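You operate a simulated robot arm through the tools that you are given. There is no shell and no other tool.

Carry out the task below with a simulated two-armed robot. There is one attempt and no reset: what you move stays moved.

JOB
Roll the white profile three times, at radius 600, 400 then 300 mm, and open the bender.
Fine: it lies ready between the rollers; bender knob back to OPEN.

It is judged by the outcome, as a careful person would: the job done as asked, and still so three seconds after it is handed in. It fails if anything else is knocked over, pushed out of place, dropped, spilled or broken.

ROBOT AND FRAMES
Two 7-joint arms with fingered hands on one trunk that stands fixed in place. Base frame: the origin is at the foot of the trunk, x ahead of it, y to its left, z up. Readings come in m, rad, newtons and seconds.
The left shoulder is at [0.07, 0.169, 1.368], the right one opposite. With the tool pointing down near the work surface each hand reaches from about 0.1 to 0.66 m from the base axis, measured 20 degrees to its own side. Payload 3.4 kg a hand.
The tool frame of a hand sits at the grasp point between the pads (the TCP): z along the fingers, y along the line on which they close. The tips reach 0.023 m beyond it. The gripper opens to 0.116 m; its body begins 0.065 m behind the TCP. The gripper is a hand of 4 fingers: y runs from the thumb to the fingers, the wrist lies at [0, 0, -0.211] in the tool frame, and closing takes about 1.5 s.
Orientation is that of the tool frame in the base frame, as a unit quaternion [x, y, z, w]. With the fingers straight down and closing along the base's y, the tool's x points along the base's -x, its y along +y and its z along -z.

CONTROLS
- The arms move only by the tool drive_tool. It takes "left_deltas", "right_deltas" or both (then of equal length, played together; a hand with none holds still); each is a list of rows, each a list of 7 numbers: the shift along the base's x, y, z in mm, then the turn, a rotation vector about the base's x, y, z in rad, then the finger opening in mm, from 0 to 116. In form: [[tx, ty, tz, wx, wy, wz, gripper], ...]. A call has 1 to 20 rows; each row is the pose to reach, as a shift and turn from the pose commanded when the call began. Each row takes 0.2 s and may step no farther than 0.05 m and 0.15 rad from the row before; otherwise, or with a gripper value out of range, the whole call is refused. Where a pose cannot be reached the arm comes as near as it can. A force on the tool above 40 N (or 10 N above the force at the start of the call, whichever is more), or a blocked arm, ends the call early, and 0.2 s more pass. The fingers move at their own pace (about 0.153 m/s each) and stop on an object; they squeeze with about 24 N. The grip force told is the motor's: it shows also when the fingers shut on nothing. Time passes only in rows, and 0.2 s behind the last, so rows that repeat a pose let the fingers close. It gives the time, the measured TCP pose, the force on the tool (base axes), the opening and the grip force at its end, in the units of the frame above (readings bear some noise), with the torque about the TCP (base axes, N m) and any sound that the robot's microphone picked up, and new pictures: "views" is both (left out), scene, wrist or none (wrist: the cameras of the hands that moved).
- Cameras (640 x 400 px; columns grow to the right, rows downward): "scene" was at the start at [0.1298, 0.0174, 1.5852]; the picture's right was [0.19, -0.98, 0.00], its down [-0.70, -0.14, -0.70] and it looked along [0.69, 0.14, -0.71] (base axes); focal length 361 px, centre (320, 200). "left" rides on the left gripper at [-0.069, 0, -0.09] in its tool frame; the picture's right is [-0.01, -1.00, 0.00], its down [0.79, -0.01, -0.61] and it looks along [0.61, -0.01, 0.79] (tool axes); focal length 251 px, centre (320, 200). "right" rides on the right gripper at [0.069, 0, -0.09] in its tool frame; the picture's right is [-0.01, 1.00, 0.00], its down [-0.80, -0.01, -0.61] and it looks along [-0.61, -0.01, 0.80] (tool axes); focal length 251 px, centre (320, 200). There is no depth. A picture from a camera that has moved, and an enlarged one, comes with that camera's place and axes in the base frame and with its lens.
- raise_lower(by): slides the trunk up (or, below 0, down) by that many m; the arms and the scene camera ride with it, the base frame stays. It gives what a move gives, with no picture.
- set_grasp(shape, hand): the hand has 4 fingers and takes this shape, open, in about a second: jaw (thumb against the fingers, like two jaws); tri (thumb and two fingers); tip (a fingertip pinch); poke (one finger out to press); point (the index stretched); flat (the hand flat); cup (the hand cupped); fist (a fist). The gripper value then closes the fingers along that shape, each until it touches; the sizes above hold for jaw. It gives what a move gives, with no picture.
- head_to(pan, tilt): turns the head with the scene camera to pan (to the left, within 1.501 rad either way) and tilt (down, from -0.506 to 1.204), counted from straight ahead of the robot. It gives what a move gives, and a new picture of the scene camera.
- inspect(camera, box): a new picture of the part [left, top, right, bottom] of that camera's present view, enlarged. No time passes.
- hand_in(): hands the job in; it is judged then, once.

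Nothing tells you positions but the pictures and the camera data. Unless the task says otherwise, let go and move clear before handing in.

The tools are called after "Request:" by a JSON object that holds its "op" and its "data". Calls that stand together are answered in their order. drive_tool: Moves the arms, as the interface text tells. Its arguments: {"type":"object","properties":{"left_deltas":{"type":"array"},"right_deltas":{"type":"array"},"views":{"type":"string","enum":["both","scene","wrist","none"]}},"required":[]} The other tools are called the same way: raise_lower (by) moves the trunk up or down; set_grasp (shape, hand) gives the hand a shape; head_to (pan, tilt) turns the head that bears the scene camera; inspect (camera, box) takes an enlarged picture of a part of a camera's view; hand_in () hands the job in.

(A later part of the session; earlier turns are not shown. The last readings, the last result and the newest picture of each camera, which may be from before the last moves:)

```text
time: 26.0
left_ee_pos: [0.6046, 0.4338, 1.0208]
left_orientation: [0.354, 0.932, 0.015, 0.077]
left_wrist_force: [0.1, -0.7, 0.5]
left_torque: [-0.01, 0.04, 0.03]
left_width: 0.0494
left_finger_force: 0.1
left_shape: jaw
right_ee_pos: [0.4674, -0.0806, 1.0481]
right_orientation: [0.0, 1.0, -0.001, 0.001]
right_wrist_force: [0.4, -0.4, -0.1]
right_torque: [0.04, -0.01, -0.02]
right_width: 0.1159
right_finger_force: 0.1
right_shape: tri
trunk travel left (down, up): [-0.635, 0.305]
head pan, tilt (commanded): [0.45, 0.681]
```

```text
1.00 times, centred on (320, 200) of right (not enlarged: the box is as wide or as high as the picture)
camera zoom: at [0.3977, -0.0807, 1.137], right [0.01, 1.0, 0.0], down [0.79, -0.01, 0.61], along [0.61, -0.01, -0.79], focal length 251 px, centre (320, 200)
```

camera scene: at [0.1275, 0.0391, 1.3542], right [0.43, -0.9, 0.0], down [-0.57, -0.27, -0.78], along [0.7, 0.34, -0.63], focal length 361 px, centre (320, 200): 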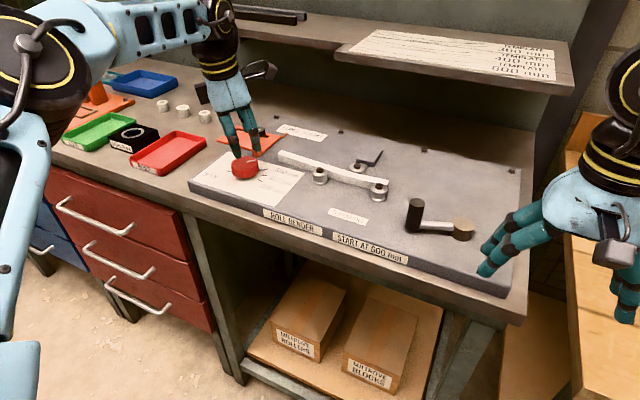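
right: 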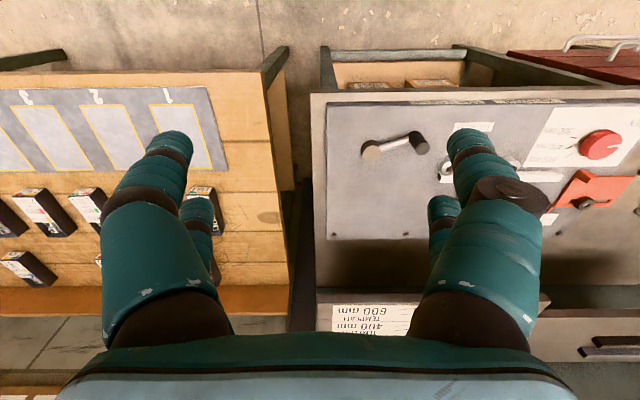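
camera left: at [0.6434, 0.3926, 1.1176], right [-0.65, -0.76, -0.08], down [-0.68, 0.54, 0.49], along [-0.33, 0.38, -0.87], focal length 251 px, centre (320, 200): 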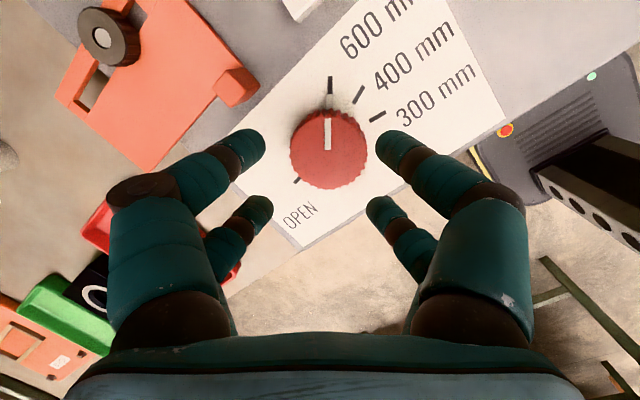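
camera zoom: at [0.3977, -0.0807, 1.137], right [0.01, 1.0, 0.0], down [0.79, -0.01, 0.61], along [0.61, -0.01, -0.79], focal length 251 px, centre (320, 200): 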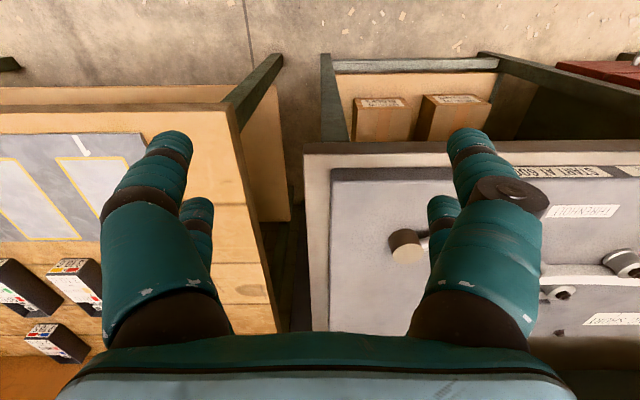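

When open, "tri" looks just like jaw. I'll close it in the air to see how the digits come together.

Request:
{"op": "drive_tool", "data": {"right_deltas": [[0, 0, 0, 0, 0, 0, 80], [0, 0, 0, 0, 0, 0, 50], [0, 0, 0, 0, 0, 0, 20], [0, 0, 0, 0, 0, 0, 20], [0, 0, 0, 0, 0, 0, 20]], "views": "both"}}

Request:
{"op": "inspect", "data": {"camera": "scene", "box": [460, 130, 640, 300]}}

```text
time: 27.2
left_ee_pos: [0.6067, 0.4343, 1.021]
left_orientation: [0.354, 0.932, 0.015, 0.076]
left_wrist_force: [0.2, -0.1, 0.6]
left_torque: [-0.04, 0.01, 0.03]
left_width: 0.0496
left_finger_force: 0.0
left_shape: jaw
right_ee_pos: [0.4672, -0.0811, 1.0475]
right_orientation: [0.001, 1.0, 0.0, 0.002]
right_wrist_force: [-1.1, -0.3, 0.9]
right_torque: [0.01, -0.01, 0.0]
right_width: 0.0204
right_finger_force: 0.1
right_shape: tri
trunk travel left (down, up): [-0.635, 0.305]
head pan, tilt (commanded): [0.45, 0.681]
camera scene: at [0.1273, 0.0389, 1.3542], right [0.43, -0.9, 0.0], down [-0.57, -0.27, -0.78], along [0.7, 0.34, -0.63], focal length 361 px, centre (320, 200)
camera right: at [0.3978, -0.0807, 1.137], right [0.01, 1.0, 0.0], down [0.79, -0.01, 0.61], along [0.61, -0.01, -0.79], focal length 251 px, centre (320, 200)
```

scene: 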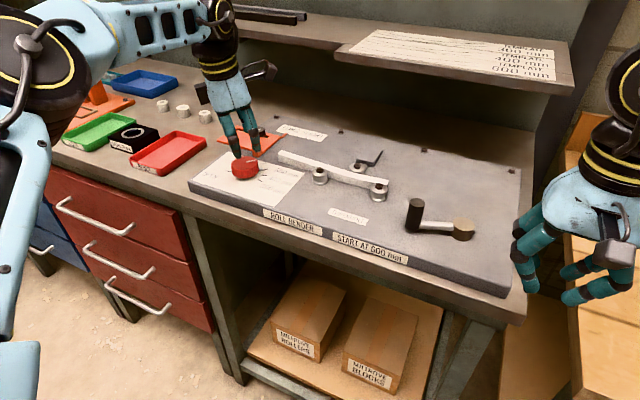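
right: 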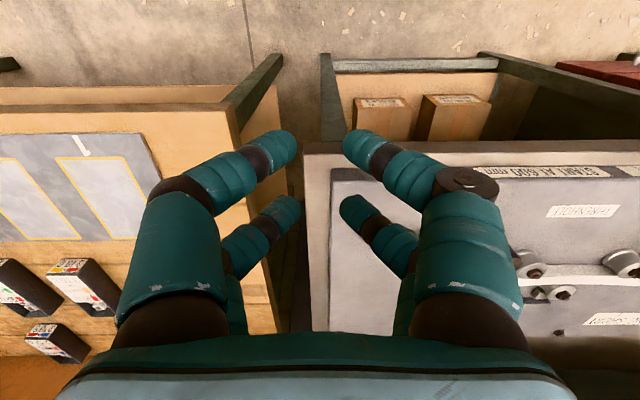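

```text
2.35 times, centred on (550, 215) of scene
camera zoom: at [0.1273, 0.0389, 1.3542], right [0.43, -0.9, 0.0], down [-0.57, -0.27, -0.78], along [0.7, 0.34, -0.63], focal length 850 px, centre (-221, 165)
```

zoom: 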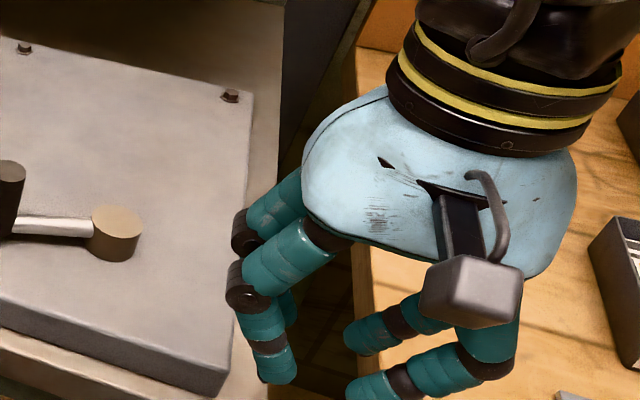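

"tri" closes as two opposed pairs, the same as jaw. I'll check the "tip" shape too before choosing.

Request:
{"op": "set_grasp", "data": {"shape": "tip", "hand": "right"}}

Request:
{"op": "drive_tool", "data": {"right_deltas": [[0, 0, 0, 0, 0, 0, 80], [0, 0, 0, 0, 0, 0, 50], [0, 0, 0, 0, 0, 0, 25], [0, 0, 0, 0, 0, 0, 25], [0, 0, 0, 0, 0, 0, 25]], "views": "wrist"}}

Request:
{"op": "inspect", "data": {"camera": "scene", "box": [460, 130, 640, 300]}}

```text
time: 28.1
left_ee_pos: [0.6062, 0.4338, 1.0203]
left_orientation: [0.354, 0.932, 0.016, 0.076]
left_wrist_force: [0.2, 0.7, 0.8]
left_torque: [0.04, 0.01, -0.02]
left_width: 0.0498
left_finger_force: 0.1
left_shape: jaw
right_ee_pos: [0.467, -0.0817, 1.0474]
right_orientation: [0.001, 1.0, 0.0, 0.001]
right_wrist_force: [0.0, 0.4, 0.1]
right_torque: [0.02, -0.03, -0.01]
right_width: 0.116
right_finger_force: 0.1
right_shape: tip
trunk travel left (down, up): [-0.635, 0.305]
head pan, tilt (commanded): [0.45, 0.681]
```

```text
time: 29.3
left_ee_pos: [0.6057, 0.4334, 1.0196]
left_orientation: [0.354, 0.932, 0.016, 0.077]
left_wrist_force: [0.8, 0.1, -0.1]
left_torque: [-0.03, 0.01, 0.0]
left_width: 0.0496
left_finger_force: 0.0
left_shape: jaw
right_ee_pos: [0.4672, -0.0805, 1.0479]
right_orientation: [0.001, 1.0, 0.0, 0.0]
right_wrist_force: [0.4, 0.8, -0.6]
right_torque: [0.01, -0.02, 0.03]
right_width: 0.0257
right_finger_force: 0.0
right_shape: tip
trunk travel left (down, up): [-0.635, 0.305]
head pan, tilt (commanded): [0.45, 0.681]
camera right: at [0.3977, -0.0807, 1.137], right [0.01, 1.0, 0.0], down [0.79, -0.01, 0.61], along [0.61, -0.01, -0.79], focal length 251 px, centre (320, 200)
```

right: 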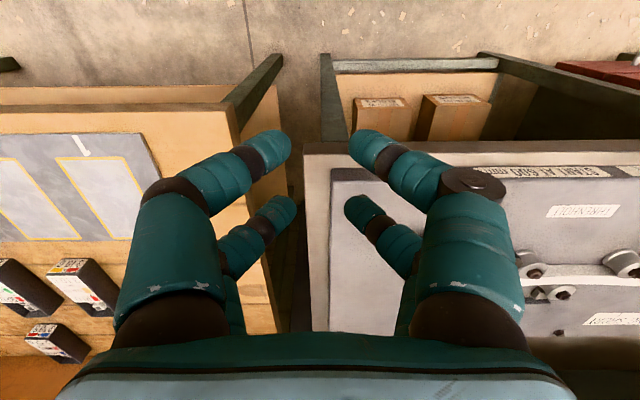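

```text
2.35 times, centred on (550, 215) of scene
camera zoom: at [0.1273, 0.0389, 1.3542], right [0.43, -0.9, 0.0], down [-0.57, -0.27, -0.78], along [0.7, 0.34, -0.63], focal length 850 px, centre (-221, 165)
```

zoom: 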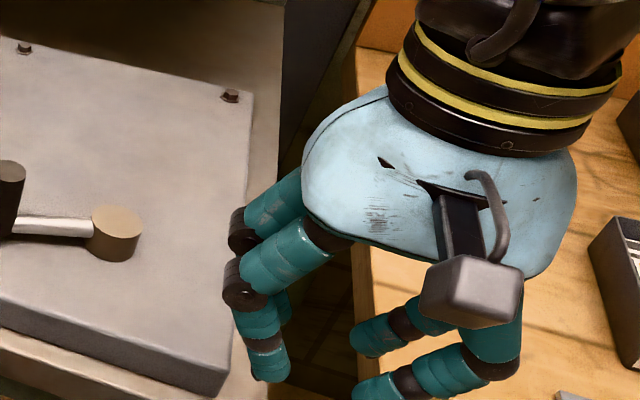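

All the shapes close the same way, so I'll return to jaw. I'll give the right hand about 18° yaw and a 30° outward tilt to reach the whole crank circle, and move it near the handle at a safe height.

Request:
{"op": "set_grasp", "data": {"shape": "jaw", "hand": "right"}}

Request:
{"op": "drive_tool", "data": {"right_deltas": [[0, 0, 15, 0, 0, 0.11, 90], [0, 10, 30, 0, 0, 0.22, 90], [0, 25, 45, 0, 0, 0.323, 90], [0, 45, 50, 0, 0, 0.323, 90]], "views": "none"}}

Request:
{"op": "drive_tool", "data": {"right_deltas": [[20, 20, 0, 0.0415, -0.1241, 0, 90], [40, 45, 0, 0.083, -0.2482, 0, 90], [60, 70, 0, 0.1245, -0.3723, 0, 90], [80, 95, 0, 0.166, -0.4964, 0, 90], [100, 115, 0, 0.166, -0.4964, 0, 90], [110, 122, 0, 0.166, -0.4964, 0, 90], [110, 122, 0, 0.166, -0.4964, 0, 90]], "views": "both"}}

```text
time: 30.2
left_ee_pos: [0.6055, 0.4338, 1.02]
left_orientation: [0.354, 0.932, 0.015, 0.077]
left_wrist_force: [-0.4, 0.6, 0.2]
left_torque: [0.01, 0.0, 0.0]
left_width: 0.0497
left_finger_force: 0.0
left_shape: jaw
right_ee_pos: [0.4668, -0.0799, 1.0484]
right_orientation: [0.001, 1.0, 0.0, 0.001]
right_wrist_force: [0.1, 0.3, 0.2]
right_torque: [-0.02, 0.0, 0.01]
right_width: 0.116
right_finger_force: 0.1
right_shape: jaw
trunk travel left (down, up): [-0.635, 0.305]
head pan, tilt (commanded): [0.45, 0.681]
```

```text
time: 31.2
left_ee_pos: [0.6067, 0.434, 1.0197]
left_orientation: [0.353, 0.932, 0.014, 0.078]
left_wrist_force: [-0.3, 0.0, 0.4]
left_torque: [0.0, 0.02, 0.01]
left_width: 0.0496
left_finger_force: 0.0
left_shape: jaw
right_ee_pos: [0.4655, -0.0349, 1.0973]
right_orientation: [-0.161, 0.987, 0.001, 0.0]
right_wrist_force: [-0.4, 0.3, -0.5]
right_torque: [0.01, 0.01, 0.03]
right_width: 0.0903
right_finger_force: 0.1
right_shape: jaw
trunk travel left (down, up): [-0.635, 0.305]
head pan, tilt (commanded): [0.45, 0.681]
```

```text
time: 32.8
left_ee_pos: [0.6068, 0.4343, 1.0202]
left_orientation: [0.353, 0.932, 0.015, 0.077]
left_wrist_force: [1.3, -0.6, 0.3]
left_torque: [-0.02, 0.02, 0.01]
left_width: 0.0495
left_finger_force: 0.0
left_shape: jaw
right_ee_pos: [0.5765, 0.0839, 1.0978]
right_orientation: [-0.154, 0.954, 0.041, 0.256]
right_wrist_force: [0.0, -0.2, -0.2]
right_torque: [-0.02, -0.02, 0.0]
right_width: 0.0903
right_finger_force: 0.0
right_shape: jaw
trunk travel left (down, up): [-0.635, 0.305]
head pan, tilt (commanded): [0.45, 0.681]
camera scene: at [0.1271, 0.0387, 1.3543], right [0.43, -0.9, 0.0], down [-0.57, -0.27, -0.78], along [0.7, 0.34, -0.63], focal length 361 px, centre (320, 200)
camera right: at [0.4761, 0.0521, 1.1411], right [-0.31, 0.95, 0.01], down [0.37, 0.11, 0.92], along [0.88, 0.29, -0.38], focal length 251 px, centre (320, 200)
```

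scene: 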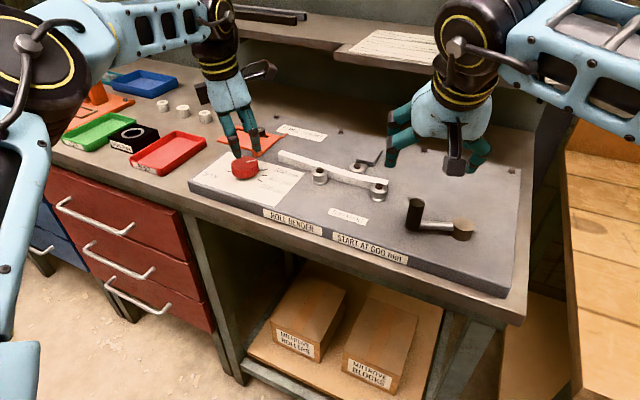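
right: 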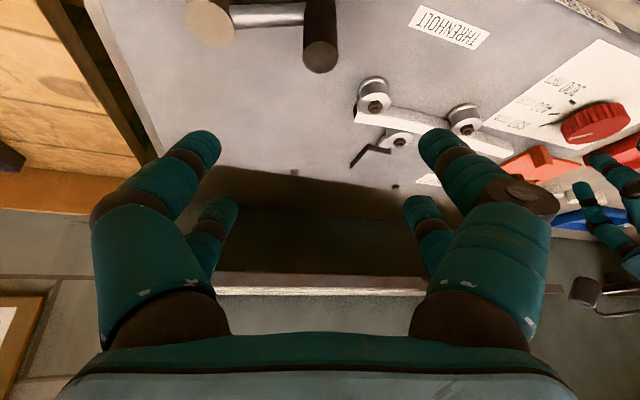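

The hand is tilted and near the handle with good clearance. I'll zoom the right camera to refine the handle and pivot positions.

Request:
{"op": "inspect", "data": {"camera": "right", "box": [160, 0, 400, 150]}}

Request:
{"op": "inspect", "data": {"camera": "scene", "box": [340, 120, 540, 270]}}

```text
2.67 times, centred on (280, 75) of right
camera zoom: at [0.4761, 0.0521, 1.1411], right [-0.31, 0.95, 0.01], down [0.37, 0.11, 0.92], along [0.88, 0.29, -0.38], focal length 670 px, centre (427, 533)
```

zoom: 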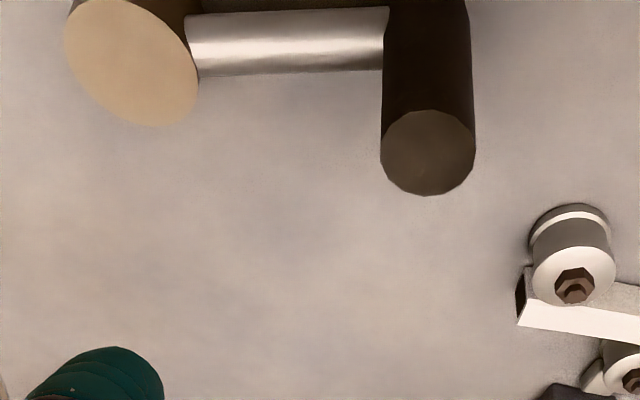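

```text
2.67 times, centred on (440, 195) of scene
camera zoom: at [0.1271, 0.0387, 1.3543], right [0.43, -0.9, 0.0], down [-0.57, -0.27, -0.78], along [0.7, 0.34, -0.63], focal length 964 px, centre (0, 213)
```

zoom: 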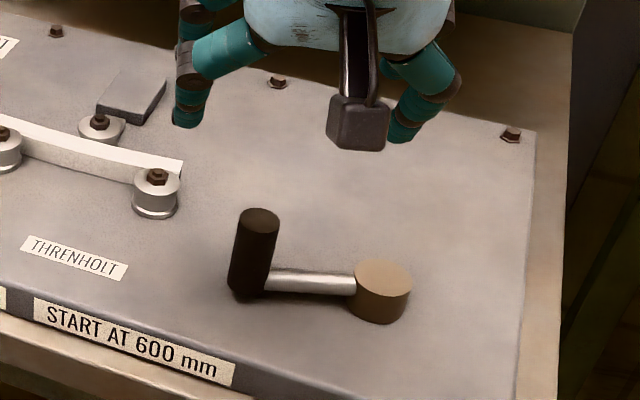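

The handle top is about (0.585, 0.090, 0.995) and the pivot about (0.618, 0.0145), so the crank radius is roughly 82 mm. I'll lower the open hand around the handle with the tips kept above the crank rod.

Request:
{"op": "drive_tool", "data": {"right_deltas": [[4, 3, -15, 0, 0, 0, 80], [8.5, 6, -35, 0, 0, 0, 70], [8.5, 6, -55, 0, 0, 0, 70], [8.5, 6, -75, 0, 0, 0, 70], [8.5, 6, -92, 0, 0, 0, 70], [8.5, 6, -108, 0, 0, 0, 70], [8.5, 6, -108, 0, 0, 0, 70]], "views": "both"}}

Request:
{"op": "inspect", "data": {"camera": "scene", "box": [340, 120, 540, 270]}}

```text
time: 34.4
left_ee_pos: [0.6054, 0.4347, 1.0198]
left_orientation: [0.354, 0.932, 0.015, 0.077]
left_wrist_force: [0.7, -1.1, -0.2]
left_torque: [-0.01, 0.02, 0.02]
left_width: 0.0497
left_finger_force: 0.2
left_shape: jaw
right_ee_pos: [0.5846, 0.0922, 0.9905]
right_orientation: [-0.155, 0.953, 0.043, 0.256]
right_wrist_force: [0.2, -0.6, 0.2]
right_torque: [0.04, 0.0, -0.02]
right_width: 0.0706
right_finger_force: 0.0
right_shape: jaw
trunk travel left (down, up): [-0.635, 0.305]
head pan, tilt (commanded): [0.45, 0.681]
camera scene: at [0.1272, 0.039, 1.3542], right [0.43, -0.9, 0.0], down [-0.57, -0.27, -0.78], along [0.7, 0.34, -0.63], focal length 361 px, centre (320, 200)
camera right: at [0.4854, 0.0588, 1.0328], right [-0.31, 0.95, 0.01], down [0.37, 0.11, 0.92], along [0.88, 0.29, -0.38], focal length 251 px, centre (320, 200)
```

scene: 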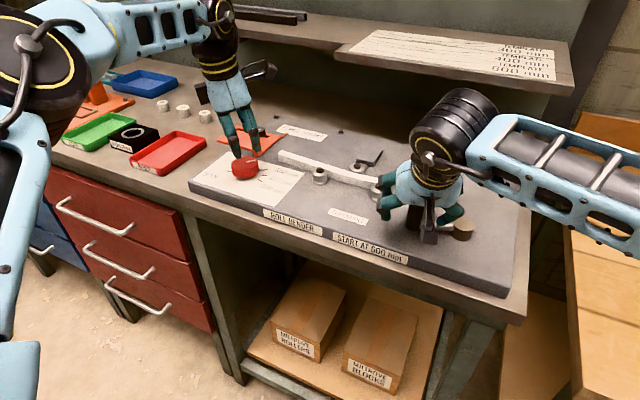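
right: 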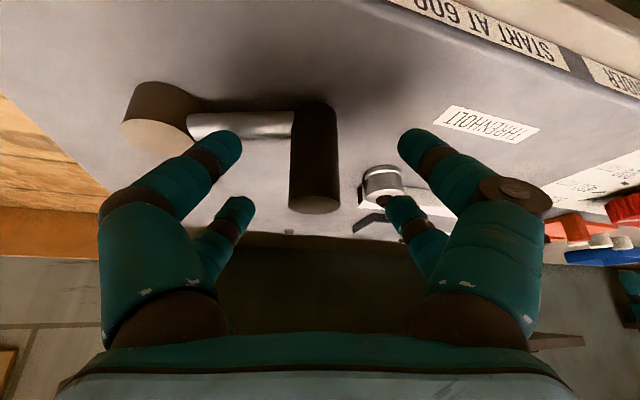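

```text
2.67 times, centred on (440, 195) of scene
camera zoom: at [0.1272, 0.039, 1.3542], right [0.43, -0.9, 0.0], down [-0.57, -0.27, -0.78], along [0.7, 0.34, -0.63], focal length 964 px, centre (0, 213)
```

zoom: 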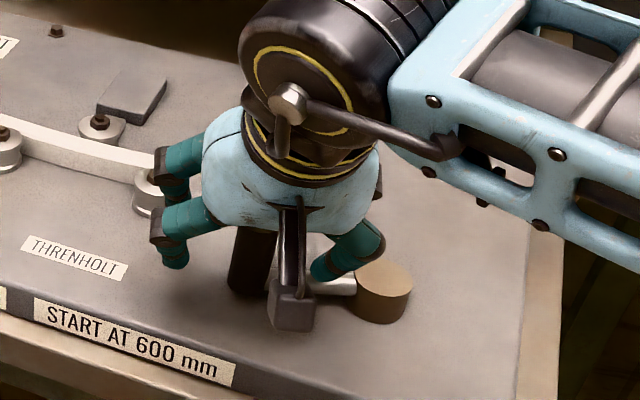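

The handle stands between the finger pairs, but the rod top is near z 0.958 and the near tips are only just above it. I'll rise 4 mm and close gently on the handle.

Request:
{"op": "drive_tool", "data": {"right_deltas": [[0, 0, 4, 0, 0, 0, 70], [0, 0, 4, 0, 0, 0, 55], [0, 0, 4, 0, 0, 0, 40], [0, 0, 4, 0, 0, 0, 25], [0, 0, 4, 0, 0, 0, 12], [0, 0, 4, 0, 0, 0, 5], [0, 0, 4, 0, 0, 0, 5]], "views": "both"}}

Request:
{"op": "inspect", "data": {"camera": "scene", "box": [340, 120, 540, 270]}}

```text
time: 36.0
left_ee_pos: [0.6054, 0.4322, 1.0204]
left_orientation: [0.354, 0.932, 0.015, 0.077]
left_wrist_force: [0.3, 0.7, -0.3]
left_torque: [0.02, 0.02, 0.0]
left_width: 0.0493
left_finger_force: 0.1
left_shape: jaw
right_ee_pos: [0.5841, 0.0925, 0.9939]
right_orientation: [-0.154, 0.954, 0.042, 0.255]
right_wrist_force: [-4.0, -4.0, -2.4]
right_torque: [-0.07, 0.1, -0.02]
right_width: 0.0049
right_finger_force: 24.0
right_shape: jaw
trunk travel left (down, up): [-0.635, 0.305]
head pan, tilt (commanded): [0.45, 0.681]
camera scene: at [0.1268, 0.038, 1.3542], right [0.43, -0.9, 0.0], down [-0.57, -0.27, -0.78], along [0.7, 0.34, -0.63], focal length 361 px, centre (320, 200)
camera right: at [0.4849, 0.0585, 1.0368], right [-0.31, 0.95, 0.01], down [0.37, 0.11, 0.92], along [0.88, 0.29, -0.38], focal length 251 px, centre (320, 200)
```

scene: 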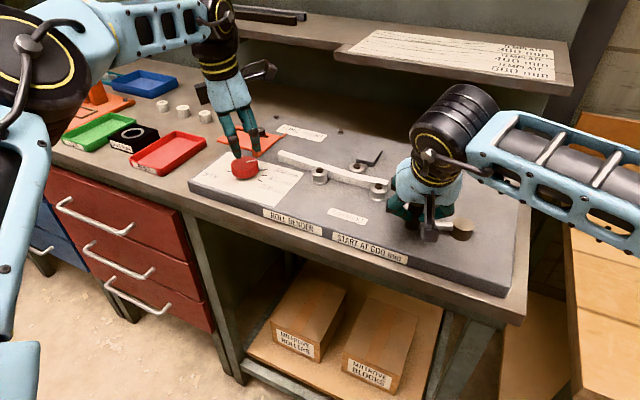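
right: 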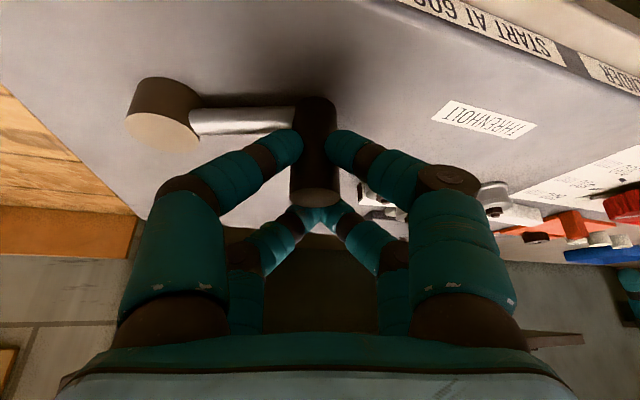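

```text
2.67 times, centred on (440, 195) of scene
camera zoom: at [0.1268, 0.038, 1.3542], right [0.43, -0.9, 0.0], down [-0.57, -0.27, -0.78], along [0.7, 0.34, -0.63], focal length 964 px, centre (0, 213)
```

zoom: 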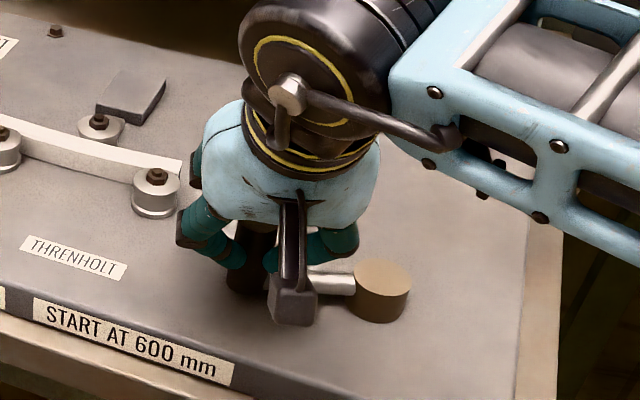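

The near pair pinches the handle and the far pair closes behind it, so the handle is caged. I'll try about 21° of clockwise crank and watch the profile and forces.

Request:
{"op": "drive_tool", "data": {"right_deltas": [[4.6, 1.8, 0, 0, 0, 0, 5], [9.4, 3.3, 0, 0, 0, 0, 5], [14.3, 4.6, 0, 0, 0, 0, 5], [19.2, 5.5, 0, 0, 0, 0, 5], [24.2, 6.1, 0, 0, 0, 0, 5], [29.2, 6.5, 0, 0, 0, 0, 5], [29.2, 6.5, 0, 0, 0, 0, 5]], "views": "both"}}

Request:
{"op": "inspect", "data": {"camera": "scene", "box": [240, 120, 480, 270]}}

```text
time: 36.6
left_ee_pos: [0.5998, 0.4312, 1.027]
left_orientation: [0.354, 0.932, 0.018, 0.08]
left_wrist_force: [0.3, -0.5, 1.0]
left_torque: [-0.02, 0.01, 0.0]
left_width: 0.0495
left_finger_force: 0.1
left_shape: jaw
right_ee_pos: [0.586, 0.0937, 0.9939]
right_orientation: [-0.156, 0.954, 0.041, 0.253]
right_wrist_force: [-27.8, -14.4, 0.4]
right_torque: [-0.46, 0.57, -0.05]
right_width: 0.0057
right_finger_force: 24.2
right_shape: jaw
trunk travel left (down, up): [-0.635, 0.305]
head pan, tilt (commanded): [0.45, 0.681]
stopped in row 3 (right hand): the force on the tool passed its limit at 44 N (the readings are from after the stop); the commanded pose is now the measured one
camera scene: at [0.1193, 0.0348, 1.3554], right [0.43, -0.9, 0.0], down [-0.56, -0.27, -0.78], along [0.7, 0.34, -0.62], focal length 361 px, centre (320, 200)
camera right: at [0.4866, 0.06, 1.0375], right [-0.31, 0.95, 0.0], down [0.37, 0.12, 0.92], along [0.87, 0.29, -0.39], focal length 251 px, centre (320, 200)
```

scene: 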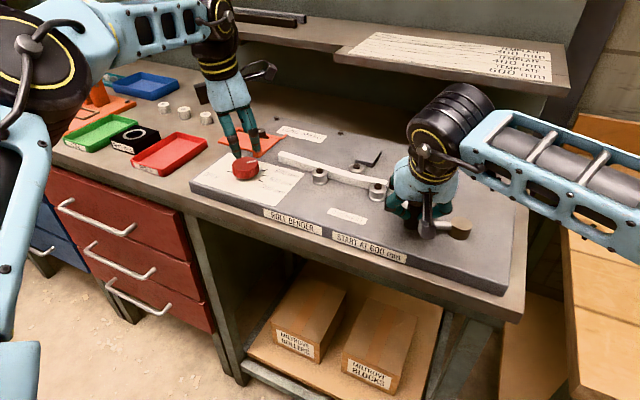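
right: 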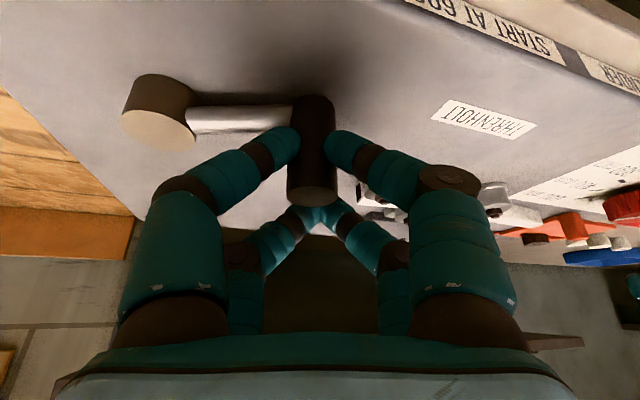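

```text
2.67 times, centred on (360, 195) of scene
camera zoom: at [0.1193, 0.0348, 1.3554], right [0.43, -0.9, 0.0], down [-0.56, -0.27, -0.78], along [0.7, 0.34, -0.62], focal length 964 px, centre (213, 213)
```

zoom: 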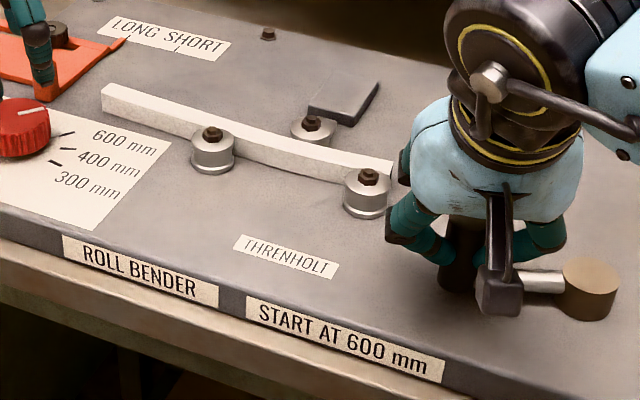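

Clockwise is blocked: the force hit 44 N and the handle barely moved, and nothing has shifted. I'll try gently counter-clockwise instead.

Request:
{"op": "drive_tool", "data": {"right_deltas": [[-2, -1, 0, 0, 0, 0, 5], [-4, -2, 0, 0, 0, 0, 5], [-6.5, -3.2, 0, 0, 0, 0, 5], [-11, -5.7, 0, 0, 0, 0, 5], [-15.2, -8.2, 0, 0, 0, 0, 5], [-19.3, -11.2, 0, 0, 0, 0, 5], [-23, -14.5, 0, 0, 0, 0, 5], [-26.5, -17.7, 0, 0, 0, 0, 5]], "views": "both"}}

Request:
{"op": "inspect", "data": {"camera": "scene", "box": [240, 120, 480, 270]}}

```text
time: 38.4
left_ee_pos: [0.6047, 0.4378, 1.0195]
left_orientation: [0.353, 0.932, 0.013, 0.078]
left_wrist_force: [-0.2, -0.2, 0.3]
left_torque: [-0.01, -0.01, 0.01]
left_width: 0.0496
left_finger_force: 0.0
left_shape: jaw
right_ee_pos: [0.5669, 0.0823, 0.9916]
right_orientation: [-0.158, 0.954, 0.041, 0.252]
right_wrist_force: [4.1, 14.3, 14.5]
right_torque: [-0.3, 1.07, 0.71]
right_width: 0.0036
right_finger_force: 23.9
right_shape: jaw
trunk travel left (down, up): [-0.635, 0.305]
head pan, tilt (commanded): [0.45, 0.681]
camera scene: at [0.1266, 0.0434, 1.3543], right [0.44, -0.9, 0.0], down [-0.57, -0.28, -0.78], along [0.7, 0.34, -0.63], focal length 361 px, centre (320, 200)
camera right: at [0.4668, 0.0496, 1.0351], right [-0.31, 0.95, 0.0], down [0.37, 0.12, 0.92], along [0.87, 0.29, -0.39], focal length 251 px, centre (320, 200)
```

scene: 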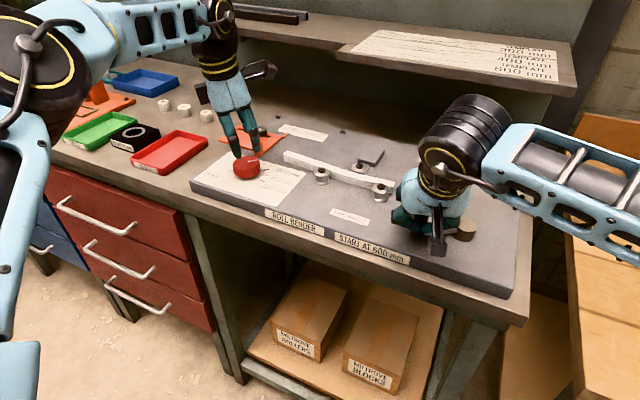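
right: 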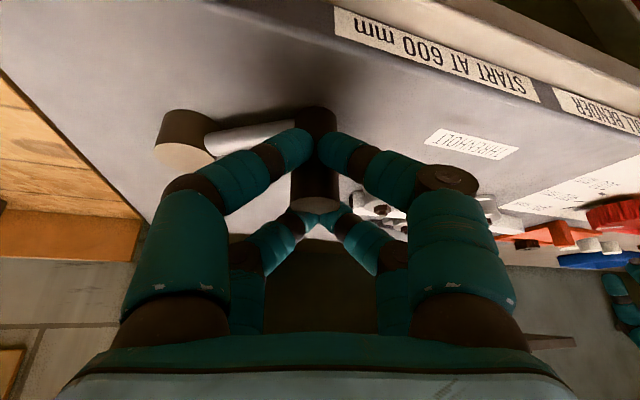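

```text
2.67 times, centred on (360, 195) of scene
camera zoom: at [0.1266, 0.0434, 1.3543], right [0.44, -0.9, 0.0], down [-0.57, -0.28, -0.78], along [0.7, 0.34, -0.63], focal length 964 px, centre (213, 213)
```

zoom: 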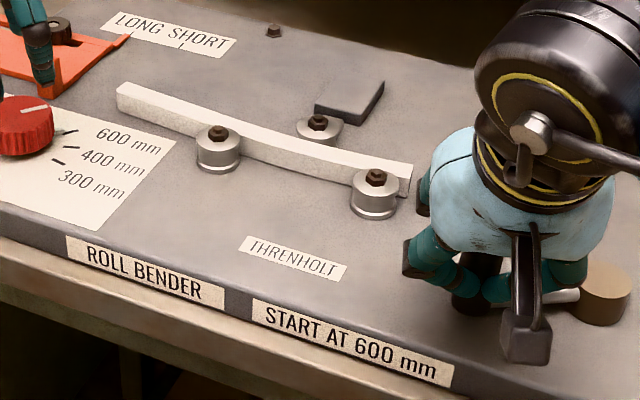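

Counter-clockwise works: the crank moved and the profile fed about 8 mm to the right. The far finger pair only hooks the top few millimetres of the handle, though, so I'll check the handle position and improve the hold.

Request:
{"op": "inspect", "data": {"camera": "right", "box": [150, 80, 470, 280]}}

Request:
{"op": "inspect", "data": {"camera": "scene", "box": [370, 140, 510, 260]}}

```text
2.00 times, centred on (310, 180) of right
camera zoom: at [0.4668, 0.0496, 1.0351], right [-0.31, 0.95, 0.0], down [0.37, 0.12, 0.92], along [0.87, 0.29, -0.39], focal length 503 px, centre (340, 240)
```

zoom: 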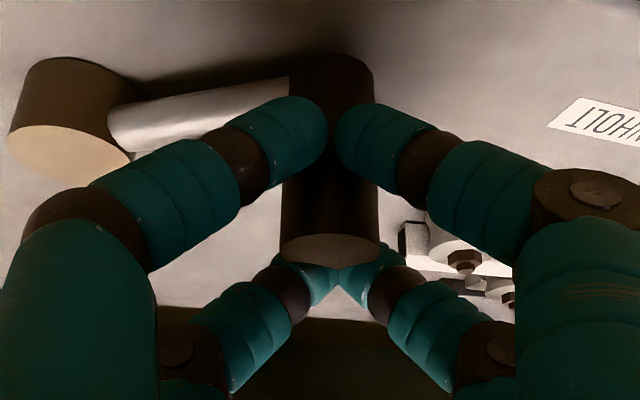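

```text
3.33 times, centred on (440, 200) of scene
camera zoom: at [0.1266, 0.0434, 1.3543], right [0.44, -0.9, 0.0], down [-0.57, -0.28, -0.78], along [0.7, 0.34, -0.63], focal length 1204 px, centre (-80, 200)
```

zoom: 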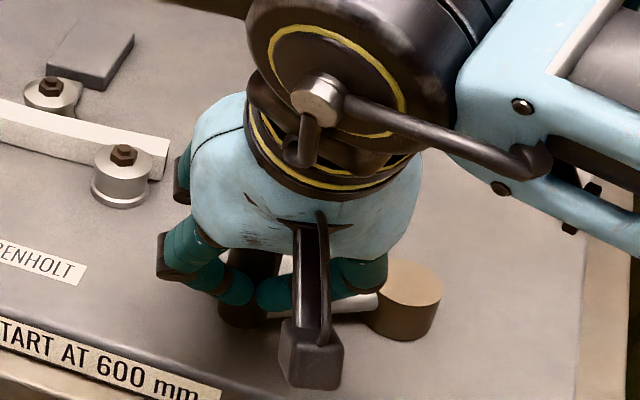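

The far pair is only catching the handle's top edge. I'll loosen, reduce the tilt to about 12°, sit about 9 mm lower so both pairs wrap the handle, and close again.

Request:
{"op": "drive_tool", "data": {"right_deltas": [[4, 2, 0, 0, 0, 0, 12], [8, 5, 0, 0, 0, 0, 30], [8, 5, 2, 0, 0, 0, 36], [8, 5, 2, -0.0332, 0.0993, 0, 36], [8, 5, 0, -0.0664, 0.1985, 0, 36], [8, 5, -4, -0.0996, 0.2978, 0, 36], [8, 5, -9, -0.0996, 0.2978, 0, 36], [8, 5, -9, -0.0996, 0.2978, 0, 36]], "views": "both"}}

Request:
{"op": "inspect", "data": {"camera": "right", "box": [150, 50, 470, 250]}}

```text
time: 40.2
left_ee_pos: [0.607, 0.4348, 1.0206]
left_orientation: [0.353, 0.932, 0.015, 0.078]
left_wrist_force: [0.5, -0.1, -0.5]
left_torque: [0.03, 0.0, 0.05]
left_width: 0.0496
left_finger_force: 0.2
left_shape: jaw
right_ee_pos: [0.5743, 0.083, 0.981]
right_orientation: [-0.161, 0.982, 0.017, 0.099]
right_wrist_force: [-0.7, 0.1, -0.2]
right_torque: [-0.05, -0.01, 0.02]
right_width: 0.0358
right_finger_force: 0.0
right_shape: jaw
trunk travel left (down, up): [-0.635, 0.305]
head pan, tilt (commanded): [0.45, 0.681]
camera scene: at [0.1273, 0.0392, 1.3542], right [0.43, -0.9, 0.0], down [-0.57, -0.27, -0.78], along [0.7, 0.34, -0.63], focal length 361 px, centre (320, 200)
camera right: at [0.4928, 0.0562, 1.0559], right [-0.31, 0.95, 0.0], down [0.63, 0.2, 0.75], along [0.72, 0.24, -0.66], focal length 251 px, centre (320, 200)
```

scene: 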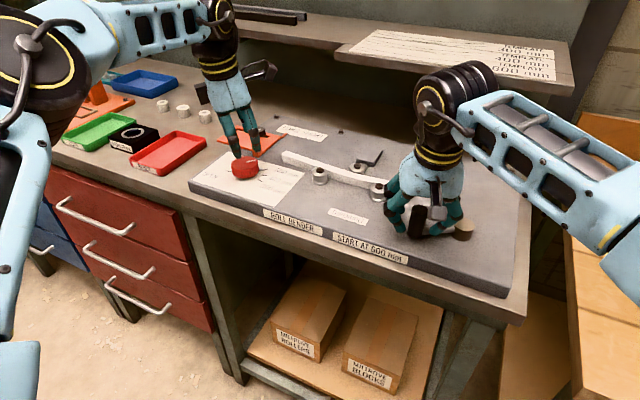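
right: 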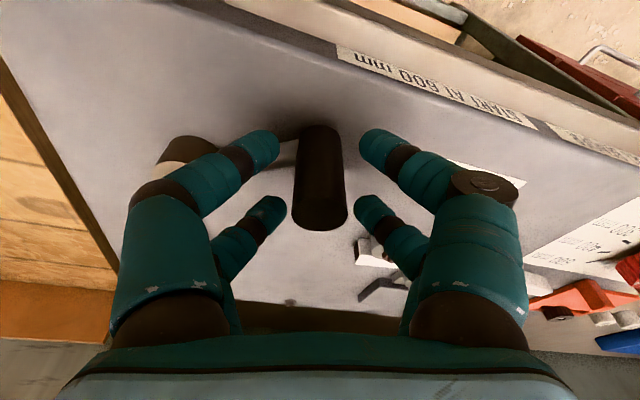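

```text
2.00 times, centred on (310, 150) of right
camera zoom: at [0.4928, 0.0562, 1.0559], right [-0.31, 0.95, 0.0], down [0.63, 0.2, 0.75], along [0.72, 0.24, -0.66], focal length 503 px, centre (340, 300)
```

zoom: 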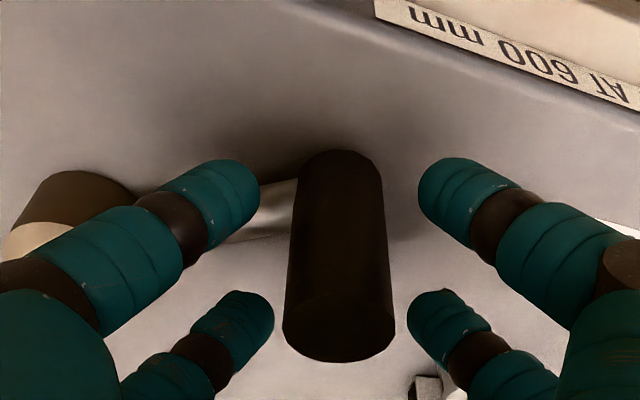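

The handle now stands in the middle of the four digits with good depth. I'll shift about 5 mm to centre it, rise 4 mm to keep clear of the rod, and close.

Request:
{"op": "drive_tool", "data": {"right_deltas": [[-3, -1, 2, 0, 0, 0, 36], [-5.5, -2, 4, 0, 0, 0, 30], [-5.5, -2, 4, 0, 0, 0, 20], [-5.5, -2, 4, 0, 0, 0, 10], [-5.5, -2, 4, 0, 0, 0, 2], [-5.5, -2, 4, 0, 0, 0, 2]], "views": "wrist"}}

Request:
{"op": "inspect", "data": {"camera": "right", "box": [150, 50, 470, 250]}}

```text
time: 41.6
left_ee_pos: [0.6069, 0.4336, 1.0207]
left_orientation: [0.353, 0.932, 0.014, 0.077]
left_wrist_force: [-0.3, 0.0, -0.3]
left_torque: [-0.01, 0.03, 0.02]
left_width: 0.0497
left_finger_force: 0.1
left_shape: jaw
right_ee_pos: [0.5701, 0.0796, 0.9843]
right_orientation: [-0.16, 0.982, 0.017, 0.098]
right_wrist_force: [3.1, 1.1, -1.2]
right_torque: [-0.02, 0.0, -0.01]
right_width: 0.0002
right_finger_force: 24.1
right_shape: jaw
trunk travel left (down, up): [-0.635, 0.305]
head pan, tilt (commanded): [0.45, 0.681]
camera right: at [0.4882, 0.0536, 1.0587], right [-0.31, 0.95, 0.0], down [0.63, 0.2, 0.75], along [0.72, 0.23, -0.66], focal length 251 px, centre (320, 200)
```

right: 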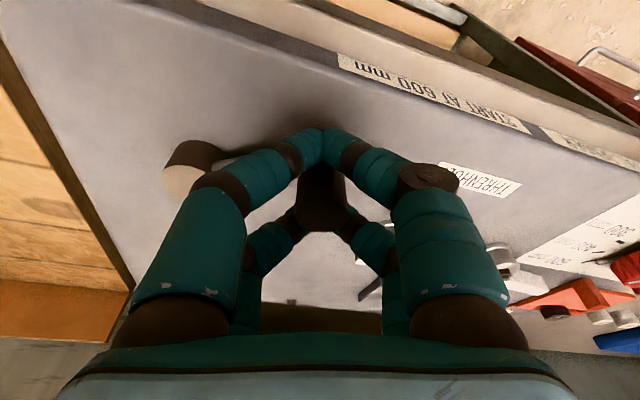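

```text
2.00 times, centred on (310, 150) of right
camera zoom: at [0.4882, 0.0536, 1.0587], right [-0.31, 0.95, 0.0], down [0.63, 0.2, 0.75], along [0.72, 0.23, -0.66], focal length 503 px, centre (340, 300)
```

zoom: 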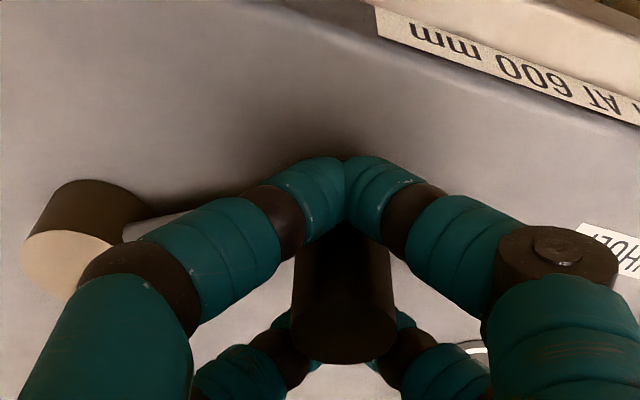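

The four digits now form a closed cage around the handle, the near pair in front and the far pair behind. Next I'll crank counter-clockwise about 35° along the circle.

Request:
{"op": "drive_tool", "data": {"right_deltas": [[-5.6, -4.6, 0, 0, 0, 0, 2], [-10.7, -9.6, 0, 0, 0, 0, 2], [-15.4, -15.1, 0, 0, 0, 0, 2], [-19.5, -21.0, 0, 0, 0, 0, 2], [-23.2, -27.2, 0, 0, 0, 0, 2], [-26.3, -33.6, 0, 0, 0, 0, 2], [-28.8, -40.4, 0, 0, 0, 0, 2]], "views": "both"}}

Request:
{"op": "inspect", "data": {"camera": "right", "box": [150, 50, 470, 250]}}

Request:
{"op": "inspect", "data": {"camera": "scene", "box": [240, 120, 480, 270]}}

```text
time: 43.2
left_ee_pos: [0.6057, 0.4346, 1.0199]
left_orientation: [0.354, 0.932, 0.014, 0.077]
left_wrist_force: [0.1, 0.0, -0.2]
left_torque: [0.02, -0.01, -0.01]
left_width: 0.0495
left_finger_force: 0.1
left_shape: jaw
right_ee_pos: [0.54, 0.0419, 0.9854]
right_orientation: [-0.161, 0.982, 0.016, 0.099]
right_wrist_force: [2.1, 6.3, 2.2]
right_torque: [0.06, 0.02, 0.09]
right_width: 0.0
right_finger_force: 23.7
right_shape: jaw
trunk travel left (down, up): [-0.635, 0.305]
head pan, tilt (commanded): [0.45, 0.681]
camera scene: at [0.1275, 0.0403, 1.3542], right [0.44, -0.9, 0.0], down [-0.57, -0.27, -0.78], along [0.7, 0.34, -0.63], focal length 361 px, centre (320, 200)
camera right: at [0.4582, 0.0144, 1.0591], right [-0.31, 0.95, 0.0], down [0.63, 0.2, 0.75], along [0.72, 0.23, -0.66], focal length 251 px, centre (320, 200)
```

scene: 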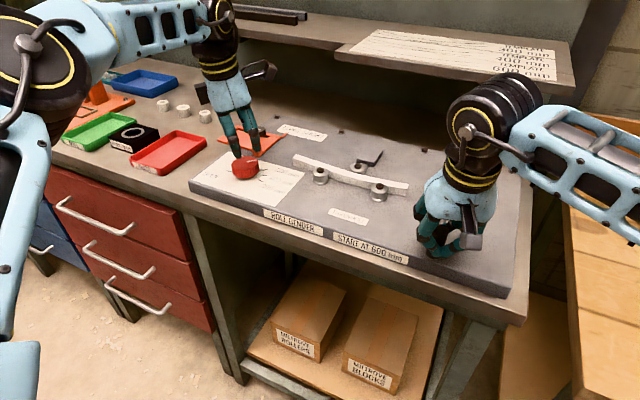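
right: 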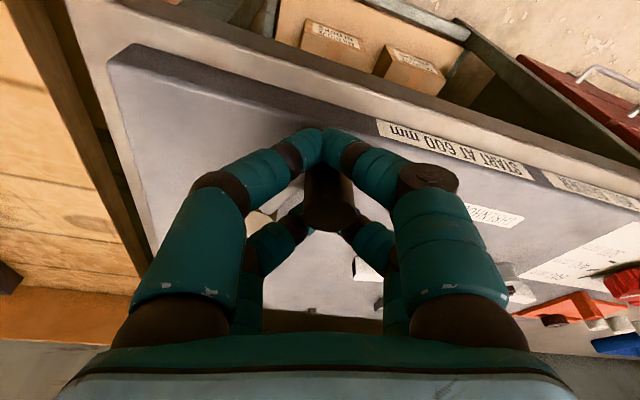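

```text
2.00 times, centred on (310, 150) of right
camera zoom: at [0.4582, 0.0144, 1.0591], right [-0.31, 0.95, 0.0], down [0.63, 0.2, 0.75], along [0.72, 0.23, -0.66], focal length 503 px, centre (340, 300)
```

zoom: 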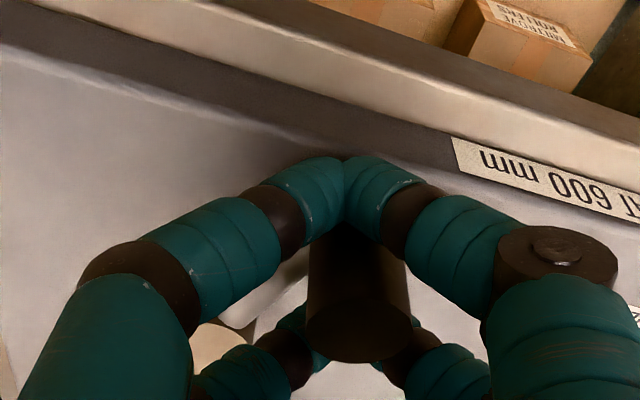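

```text
2.67 times, centred on (360, 195) of scene
camera zoom: at [0.1275, 0.0403, 1.3542], right [0.44, -0.9, 0.0], down [-0.57, -0.27, -0.78], along [0.7, 0.34, -0.63], focal length 964 px, centre (213, 213)
```

zoom: 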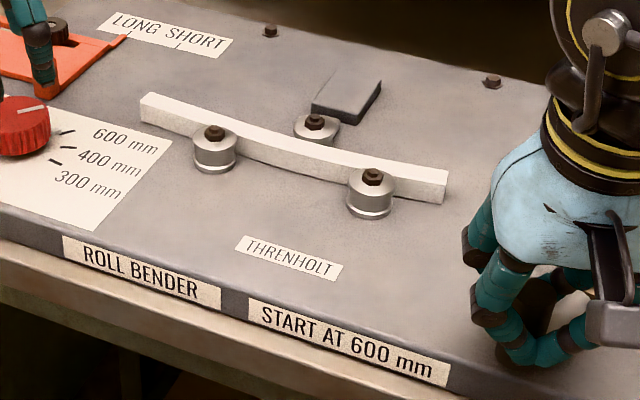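

The cage works well: the profile has fed about 35 mm in all with only around 6 N of load. I'll keep cranking counter-clockwise another 35°.

Request:
{"op": "drive_tool", "data": {"right_deltas": [[-1.9, -6.9, 0, 0, 0, 0, 2], [-3.3, -14.0, 0, 0, 0, 0, 2], [-3.9, -21.2, 0, 0, 0, 0, 2], [-4.0, -28.4, 0, 0, 0, 0, 2], [-3.4, -35.5, 0, 0, 0, 0, 2], [-2.2, -42.6, 0, 0, 0, 0, 2], [-0.4, -49.6, 0, 0, 0, 0, 2]], "views": "both"}}

Request:
{"op": "inspect", "data": {"camera": "right", "box": [150, 50, 470, 250]}}

Request:
{"op": "inspect", "data": {"camera": "scene", "box": [240, 120, 480, 270]}}

```text
time: 44.8
left_ee_pos: [0.6041, 0.434, 1.0212]
left_orientation: [0.354, 0.932, 0.015, 0.079]
left_wrist_force: [0.6, 0.7, -0.6]
left_torque: [0.0, 0.0, 0.01]
left_width: 0.0497
left_finger_force: 0.1
left_shape: jaw
right_ee_pos: [0.5369, -0.0092, 0.9875]
right_orientation: [-0.161, 0.982, 0.015, 0.099]
right_wrist_force: [-17.3, 5.0, -9.0]
right_torque: [-0.26, 0.38, 0.25]
right_width: 0.0
right_finger_force: 23.7
right_shape: jaw
trunk travel left (down, up): [-0.635, 0.305]
head pan, tilt (commanded): [0.45, 0.681]
camera scene: at [0.1244, 0.0401, 1.3544], right [0.43, -0.9, 0.0], down [-0.57, -0.27, -0.78], along [0.7, 0.34, -0.63], focal length 361 px, centre (320, 200)
camera right: at [0.4555, -0.0348, 1.0614], right [-0.31, 0.95, 0.0], down [0.63, 0.2, 0.75], along [0.72, 0.23, -0.66], focal length 251 px, centre (320, 200)
```

scene: 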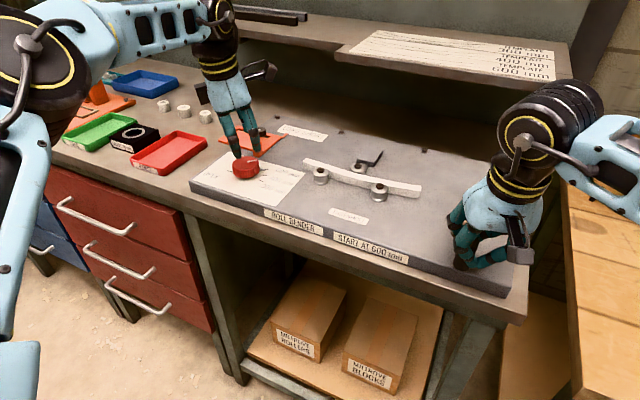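
right: 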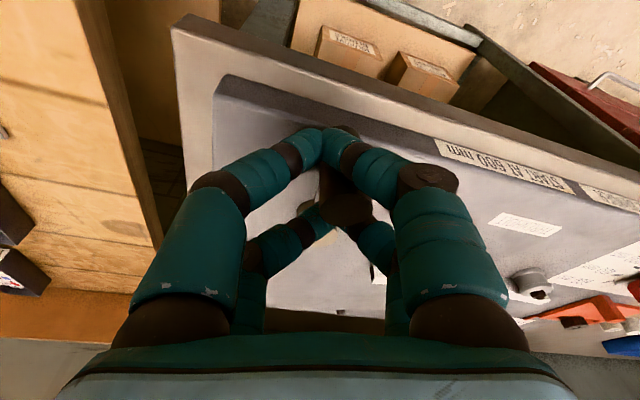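

```text
2.00 times, centred on (310, 150) of right
camera zoom: at [0.4555, -0.0348, 1.0614], right [-0.31, 0.95, 0.0], down [0.63, 0.2, 0.75], along [0.72, 0.23, -0.66], focal length 503 px, centre (340, 300)
```

zoom: 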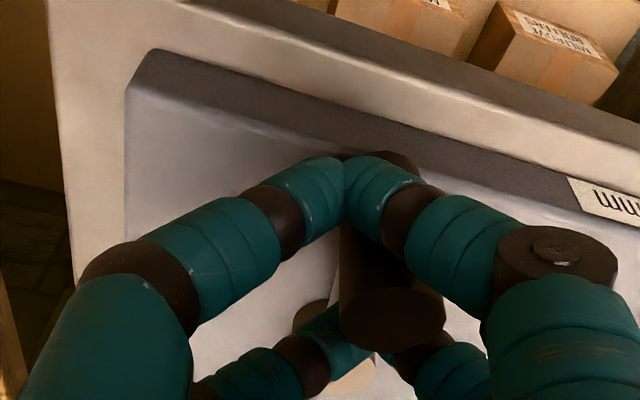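

```text
2.67 times, centred on (360, 195) of scene
camera zoom: at [0.1244, 0.0401, 1.3544], right [0.43, -0.9, 0.0], down [-0.57, -0.27, -0.78], along [0.7, 0.34, -0.63], focal length 964 px, centre (213, 213)
```

zoom: 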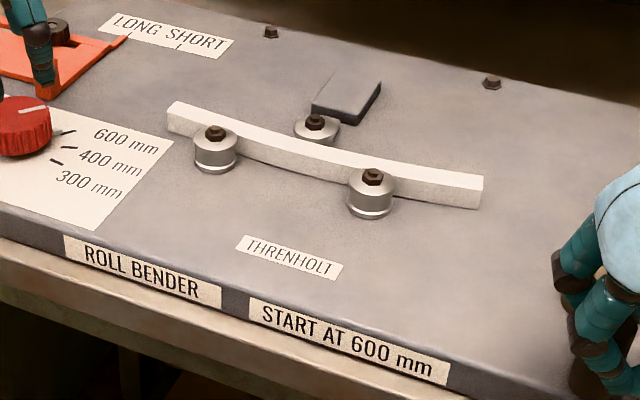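

The left end is now about 40 mm from the left front roller. The side force shows the pivot is nearer (0.613, 0.013), so I'll correct the circle and crank on about 30°.

Request:
{"op": "drive_tool", "data": {"right_deltas": [[-3.9, -6.0, 0, 0, 0, 0, 2], [-1.1, -12.7, 0, 0, 0, 0, 2], [2.2, -19.0, 0, 0, 0, 0, 2], [6.0, -25.0, 0, 0, 0, 0, 2], [10.4, -30.7, 0, 0, 0, 0, 2], [15.2, -36.0, 0, 0, 0, 0, 2], [20.5, -40.8, 0, 0, 0, 0, 2]], "views": "both"}}

Request:
{"op": "inspect", "data": {"camera": "right", "box": [150, 50, 470, 250]}}

Request:
{"op": "inspect", "data": {"camera": "scene", "box": [240, 120, 480, 270]}}

```text
time: 46.4
left_ee_pos: [0.6034, 0.4321, 1.022]
left_orientation: [0.354, 0.932, 0.015, 0.078]
left_wrist_force: [-0.3, -0.7, 0.7]
left_torque: [0.02, -0.02, 0.04]
left_width: 0.0496
left_finger_force: 0.0
left_shape: jaw
right_ee_pos: [0.5573, -0.0515, 0.9872]
right_orientation: [-0.161, 0.982, 0.016, 0.101]
right_wrist_force: [-9.3, -7.5, 0.0]
right_torque: [-0.34, 0.2, 0.31]
right_width: 0.0
right_finger_force: 23.9
right_shape: jaw
trunk travel left (down, up): [-0.635, 0.305]
head pan, tilt (commanded): [0.45, 0.681]
camera scene: at [0.1244, 0.0368, 1.3546], right [0.43, -0.9, 0.0], down [-0.57, -0.27, -0.78], along [0.7, 0.34, -0.63], focal length 361 px, centre (320, 200)
camera right: at [0.4763, -0.0785, 1.0609], right [-0.31, 0.95, 0.0], down [0.62, 0.2, 0.75], along [0.72, 0.23, -0.66], focal length 251 px, centre (320, 200)
```

scene: 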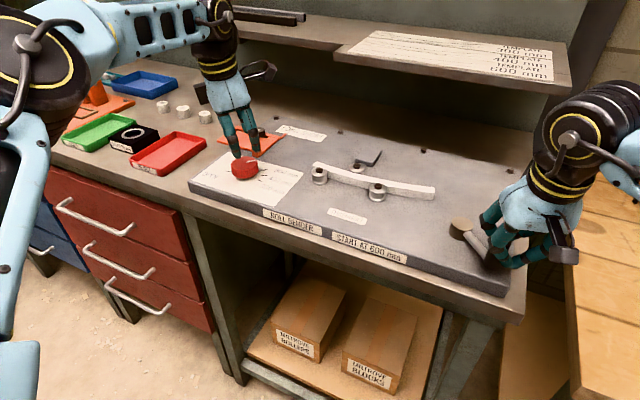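
right: 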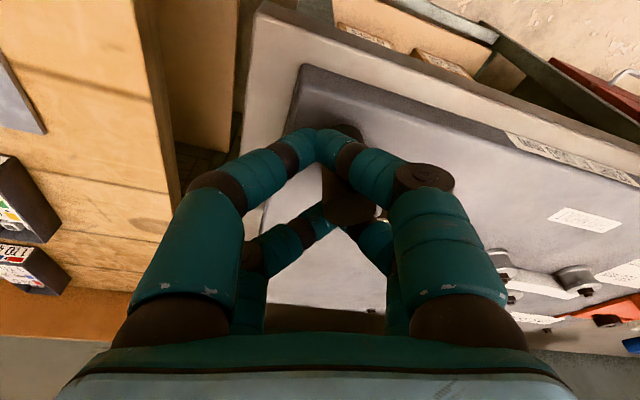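

```text
2.00 times, centred on (310, 150) of right
camera zoom: at [0.4763, -0.0785, 1.0609], right [-0.31, 0.95, 0.0], down [0.62, 0.2, 0.75], along [0.72, 0.23, -0.66], focal length 503 px, centre (340, 300)
```

zoom: 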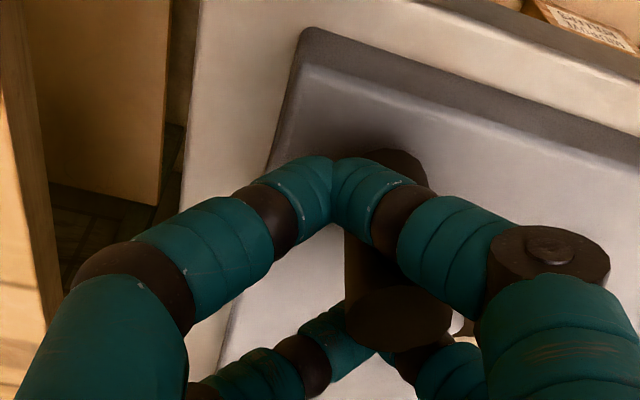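

```text
2.67 times, centred on (360, 195) of scene
camera zoom: at [0.1244, 0.0368, 1.3546], right [0.43, -0.9, 0.0], down [-0.57, -0.27, -0.78], along [0.7, 0.34, -0.63], focal length 964 px, centre (213, 213)
```

zoom: 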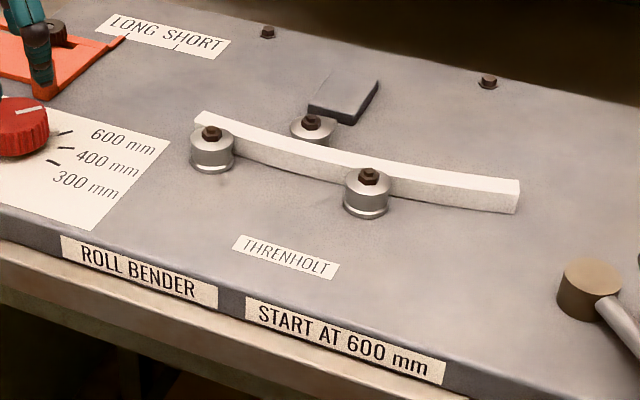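

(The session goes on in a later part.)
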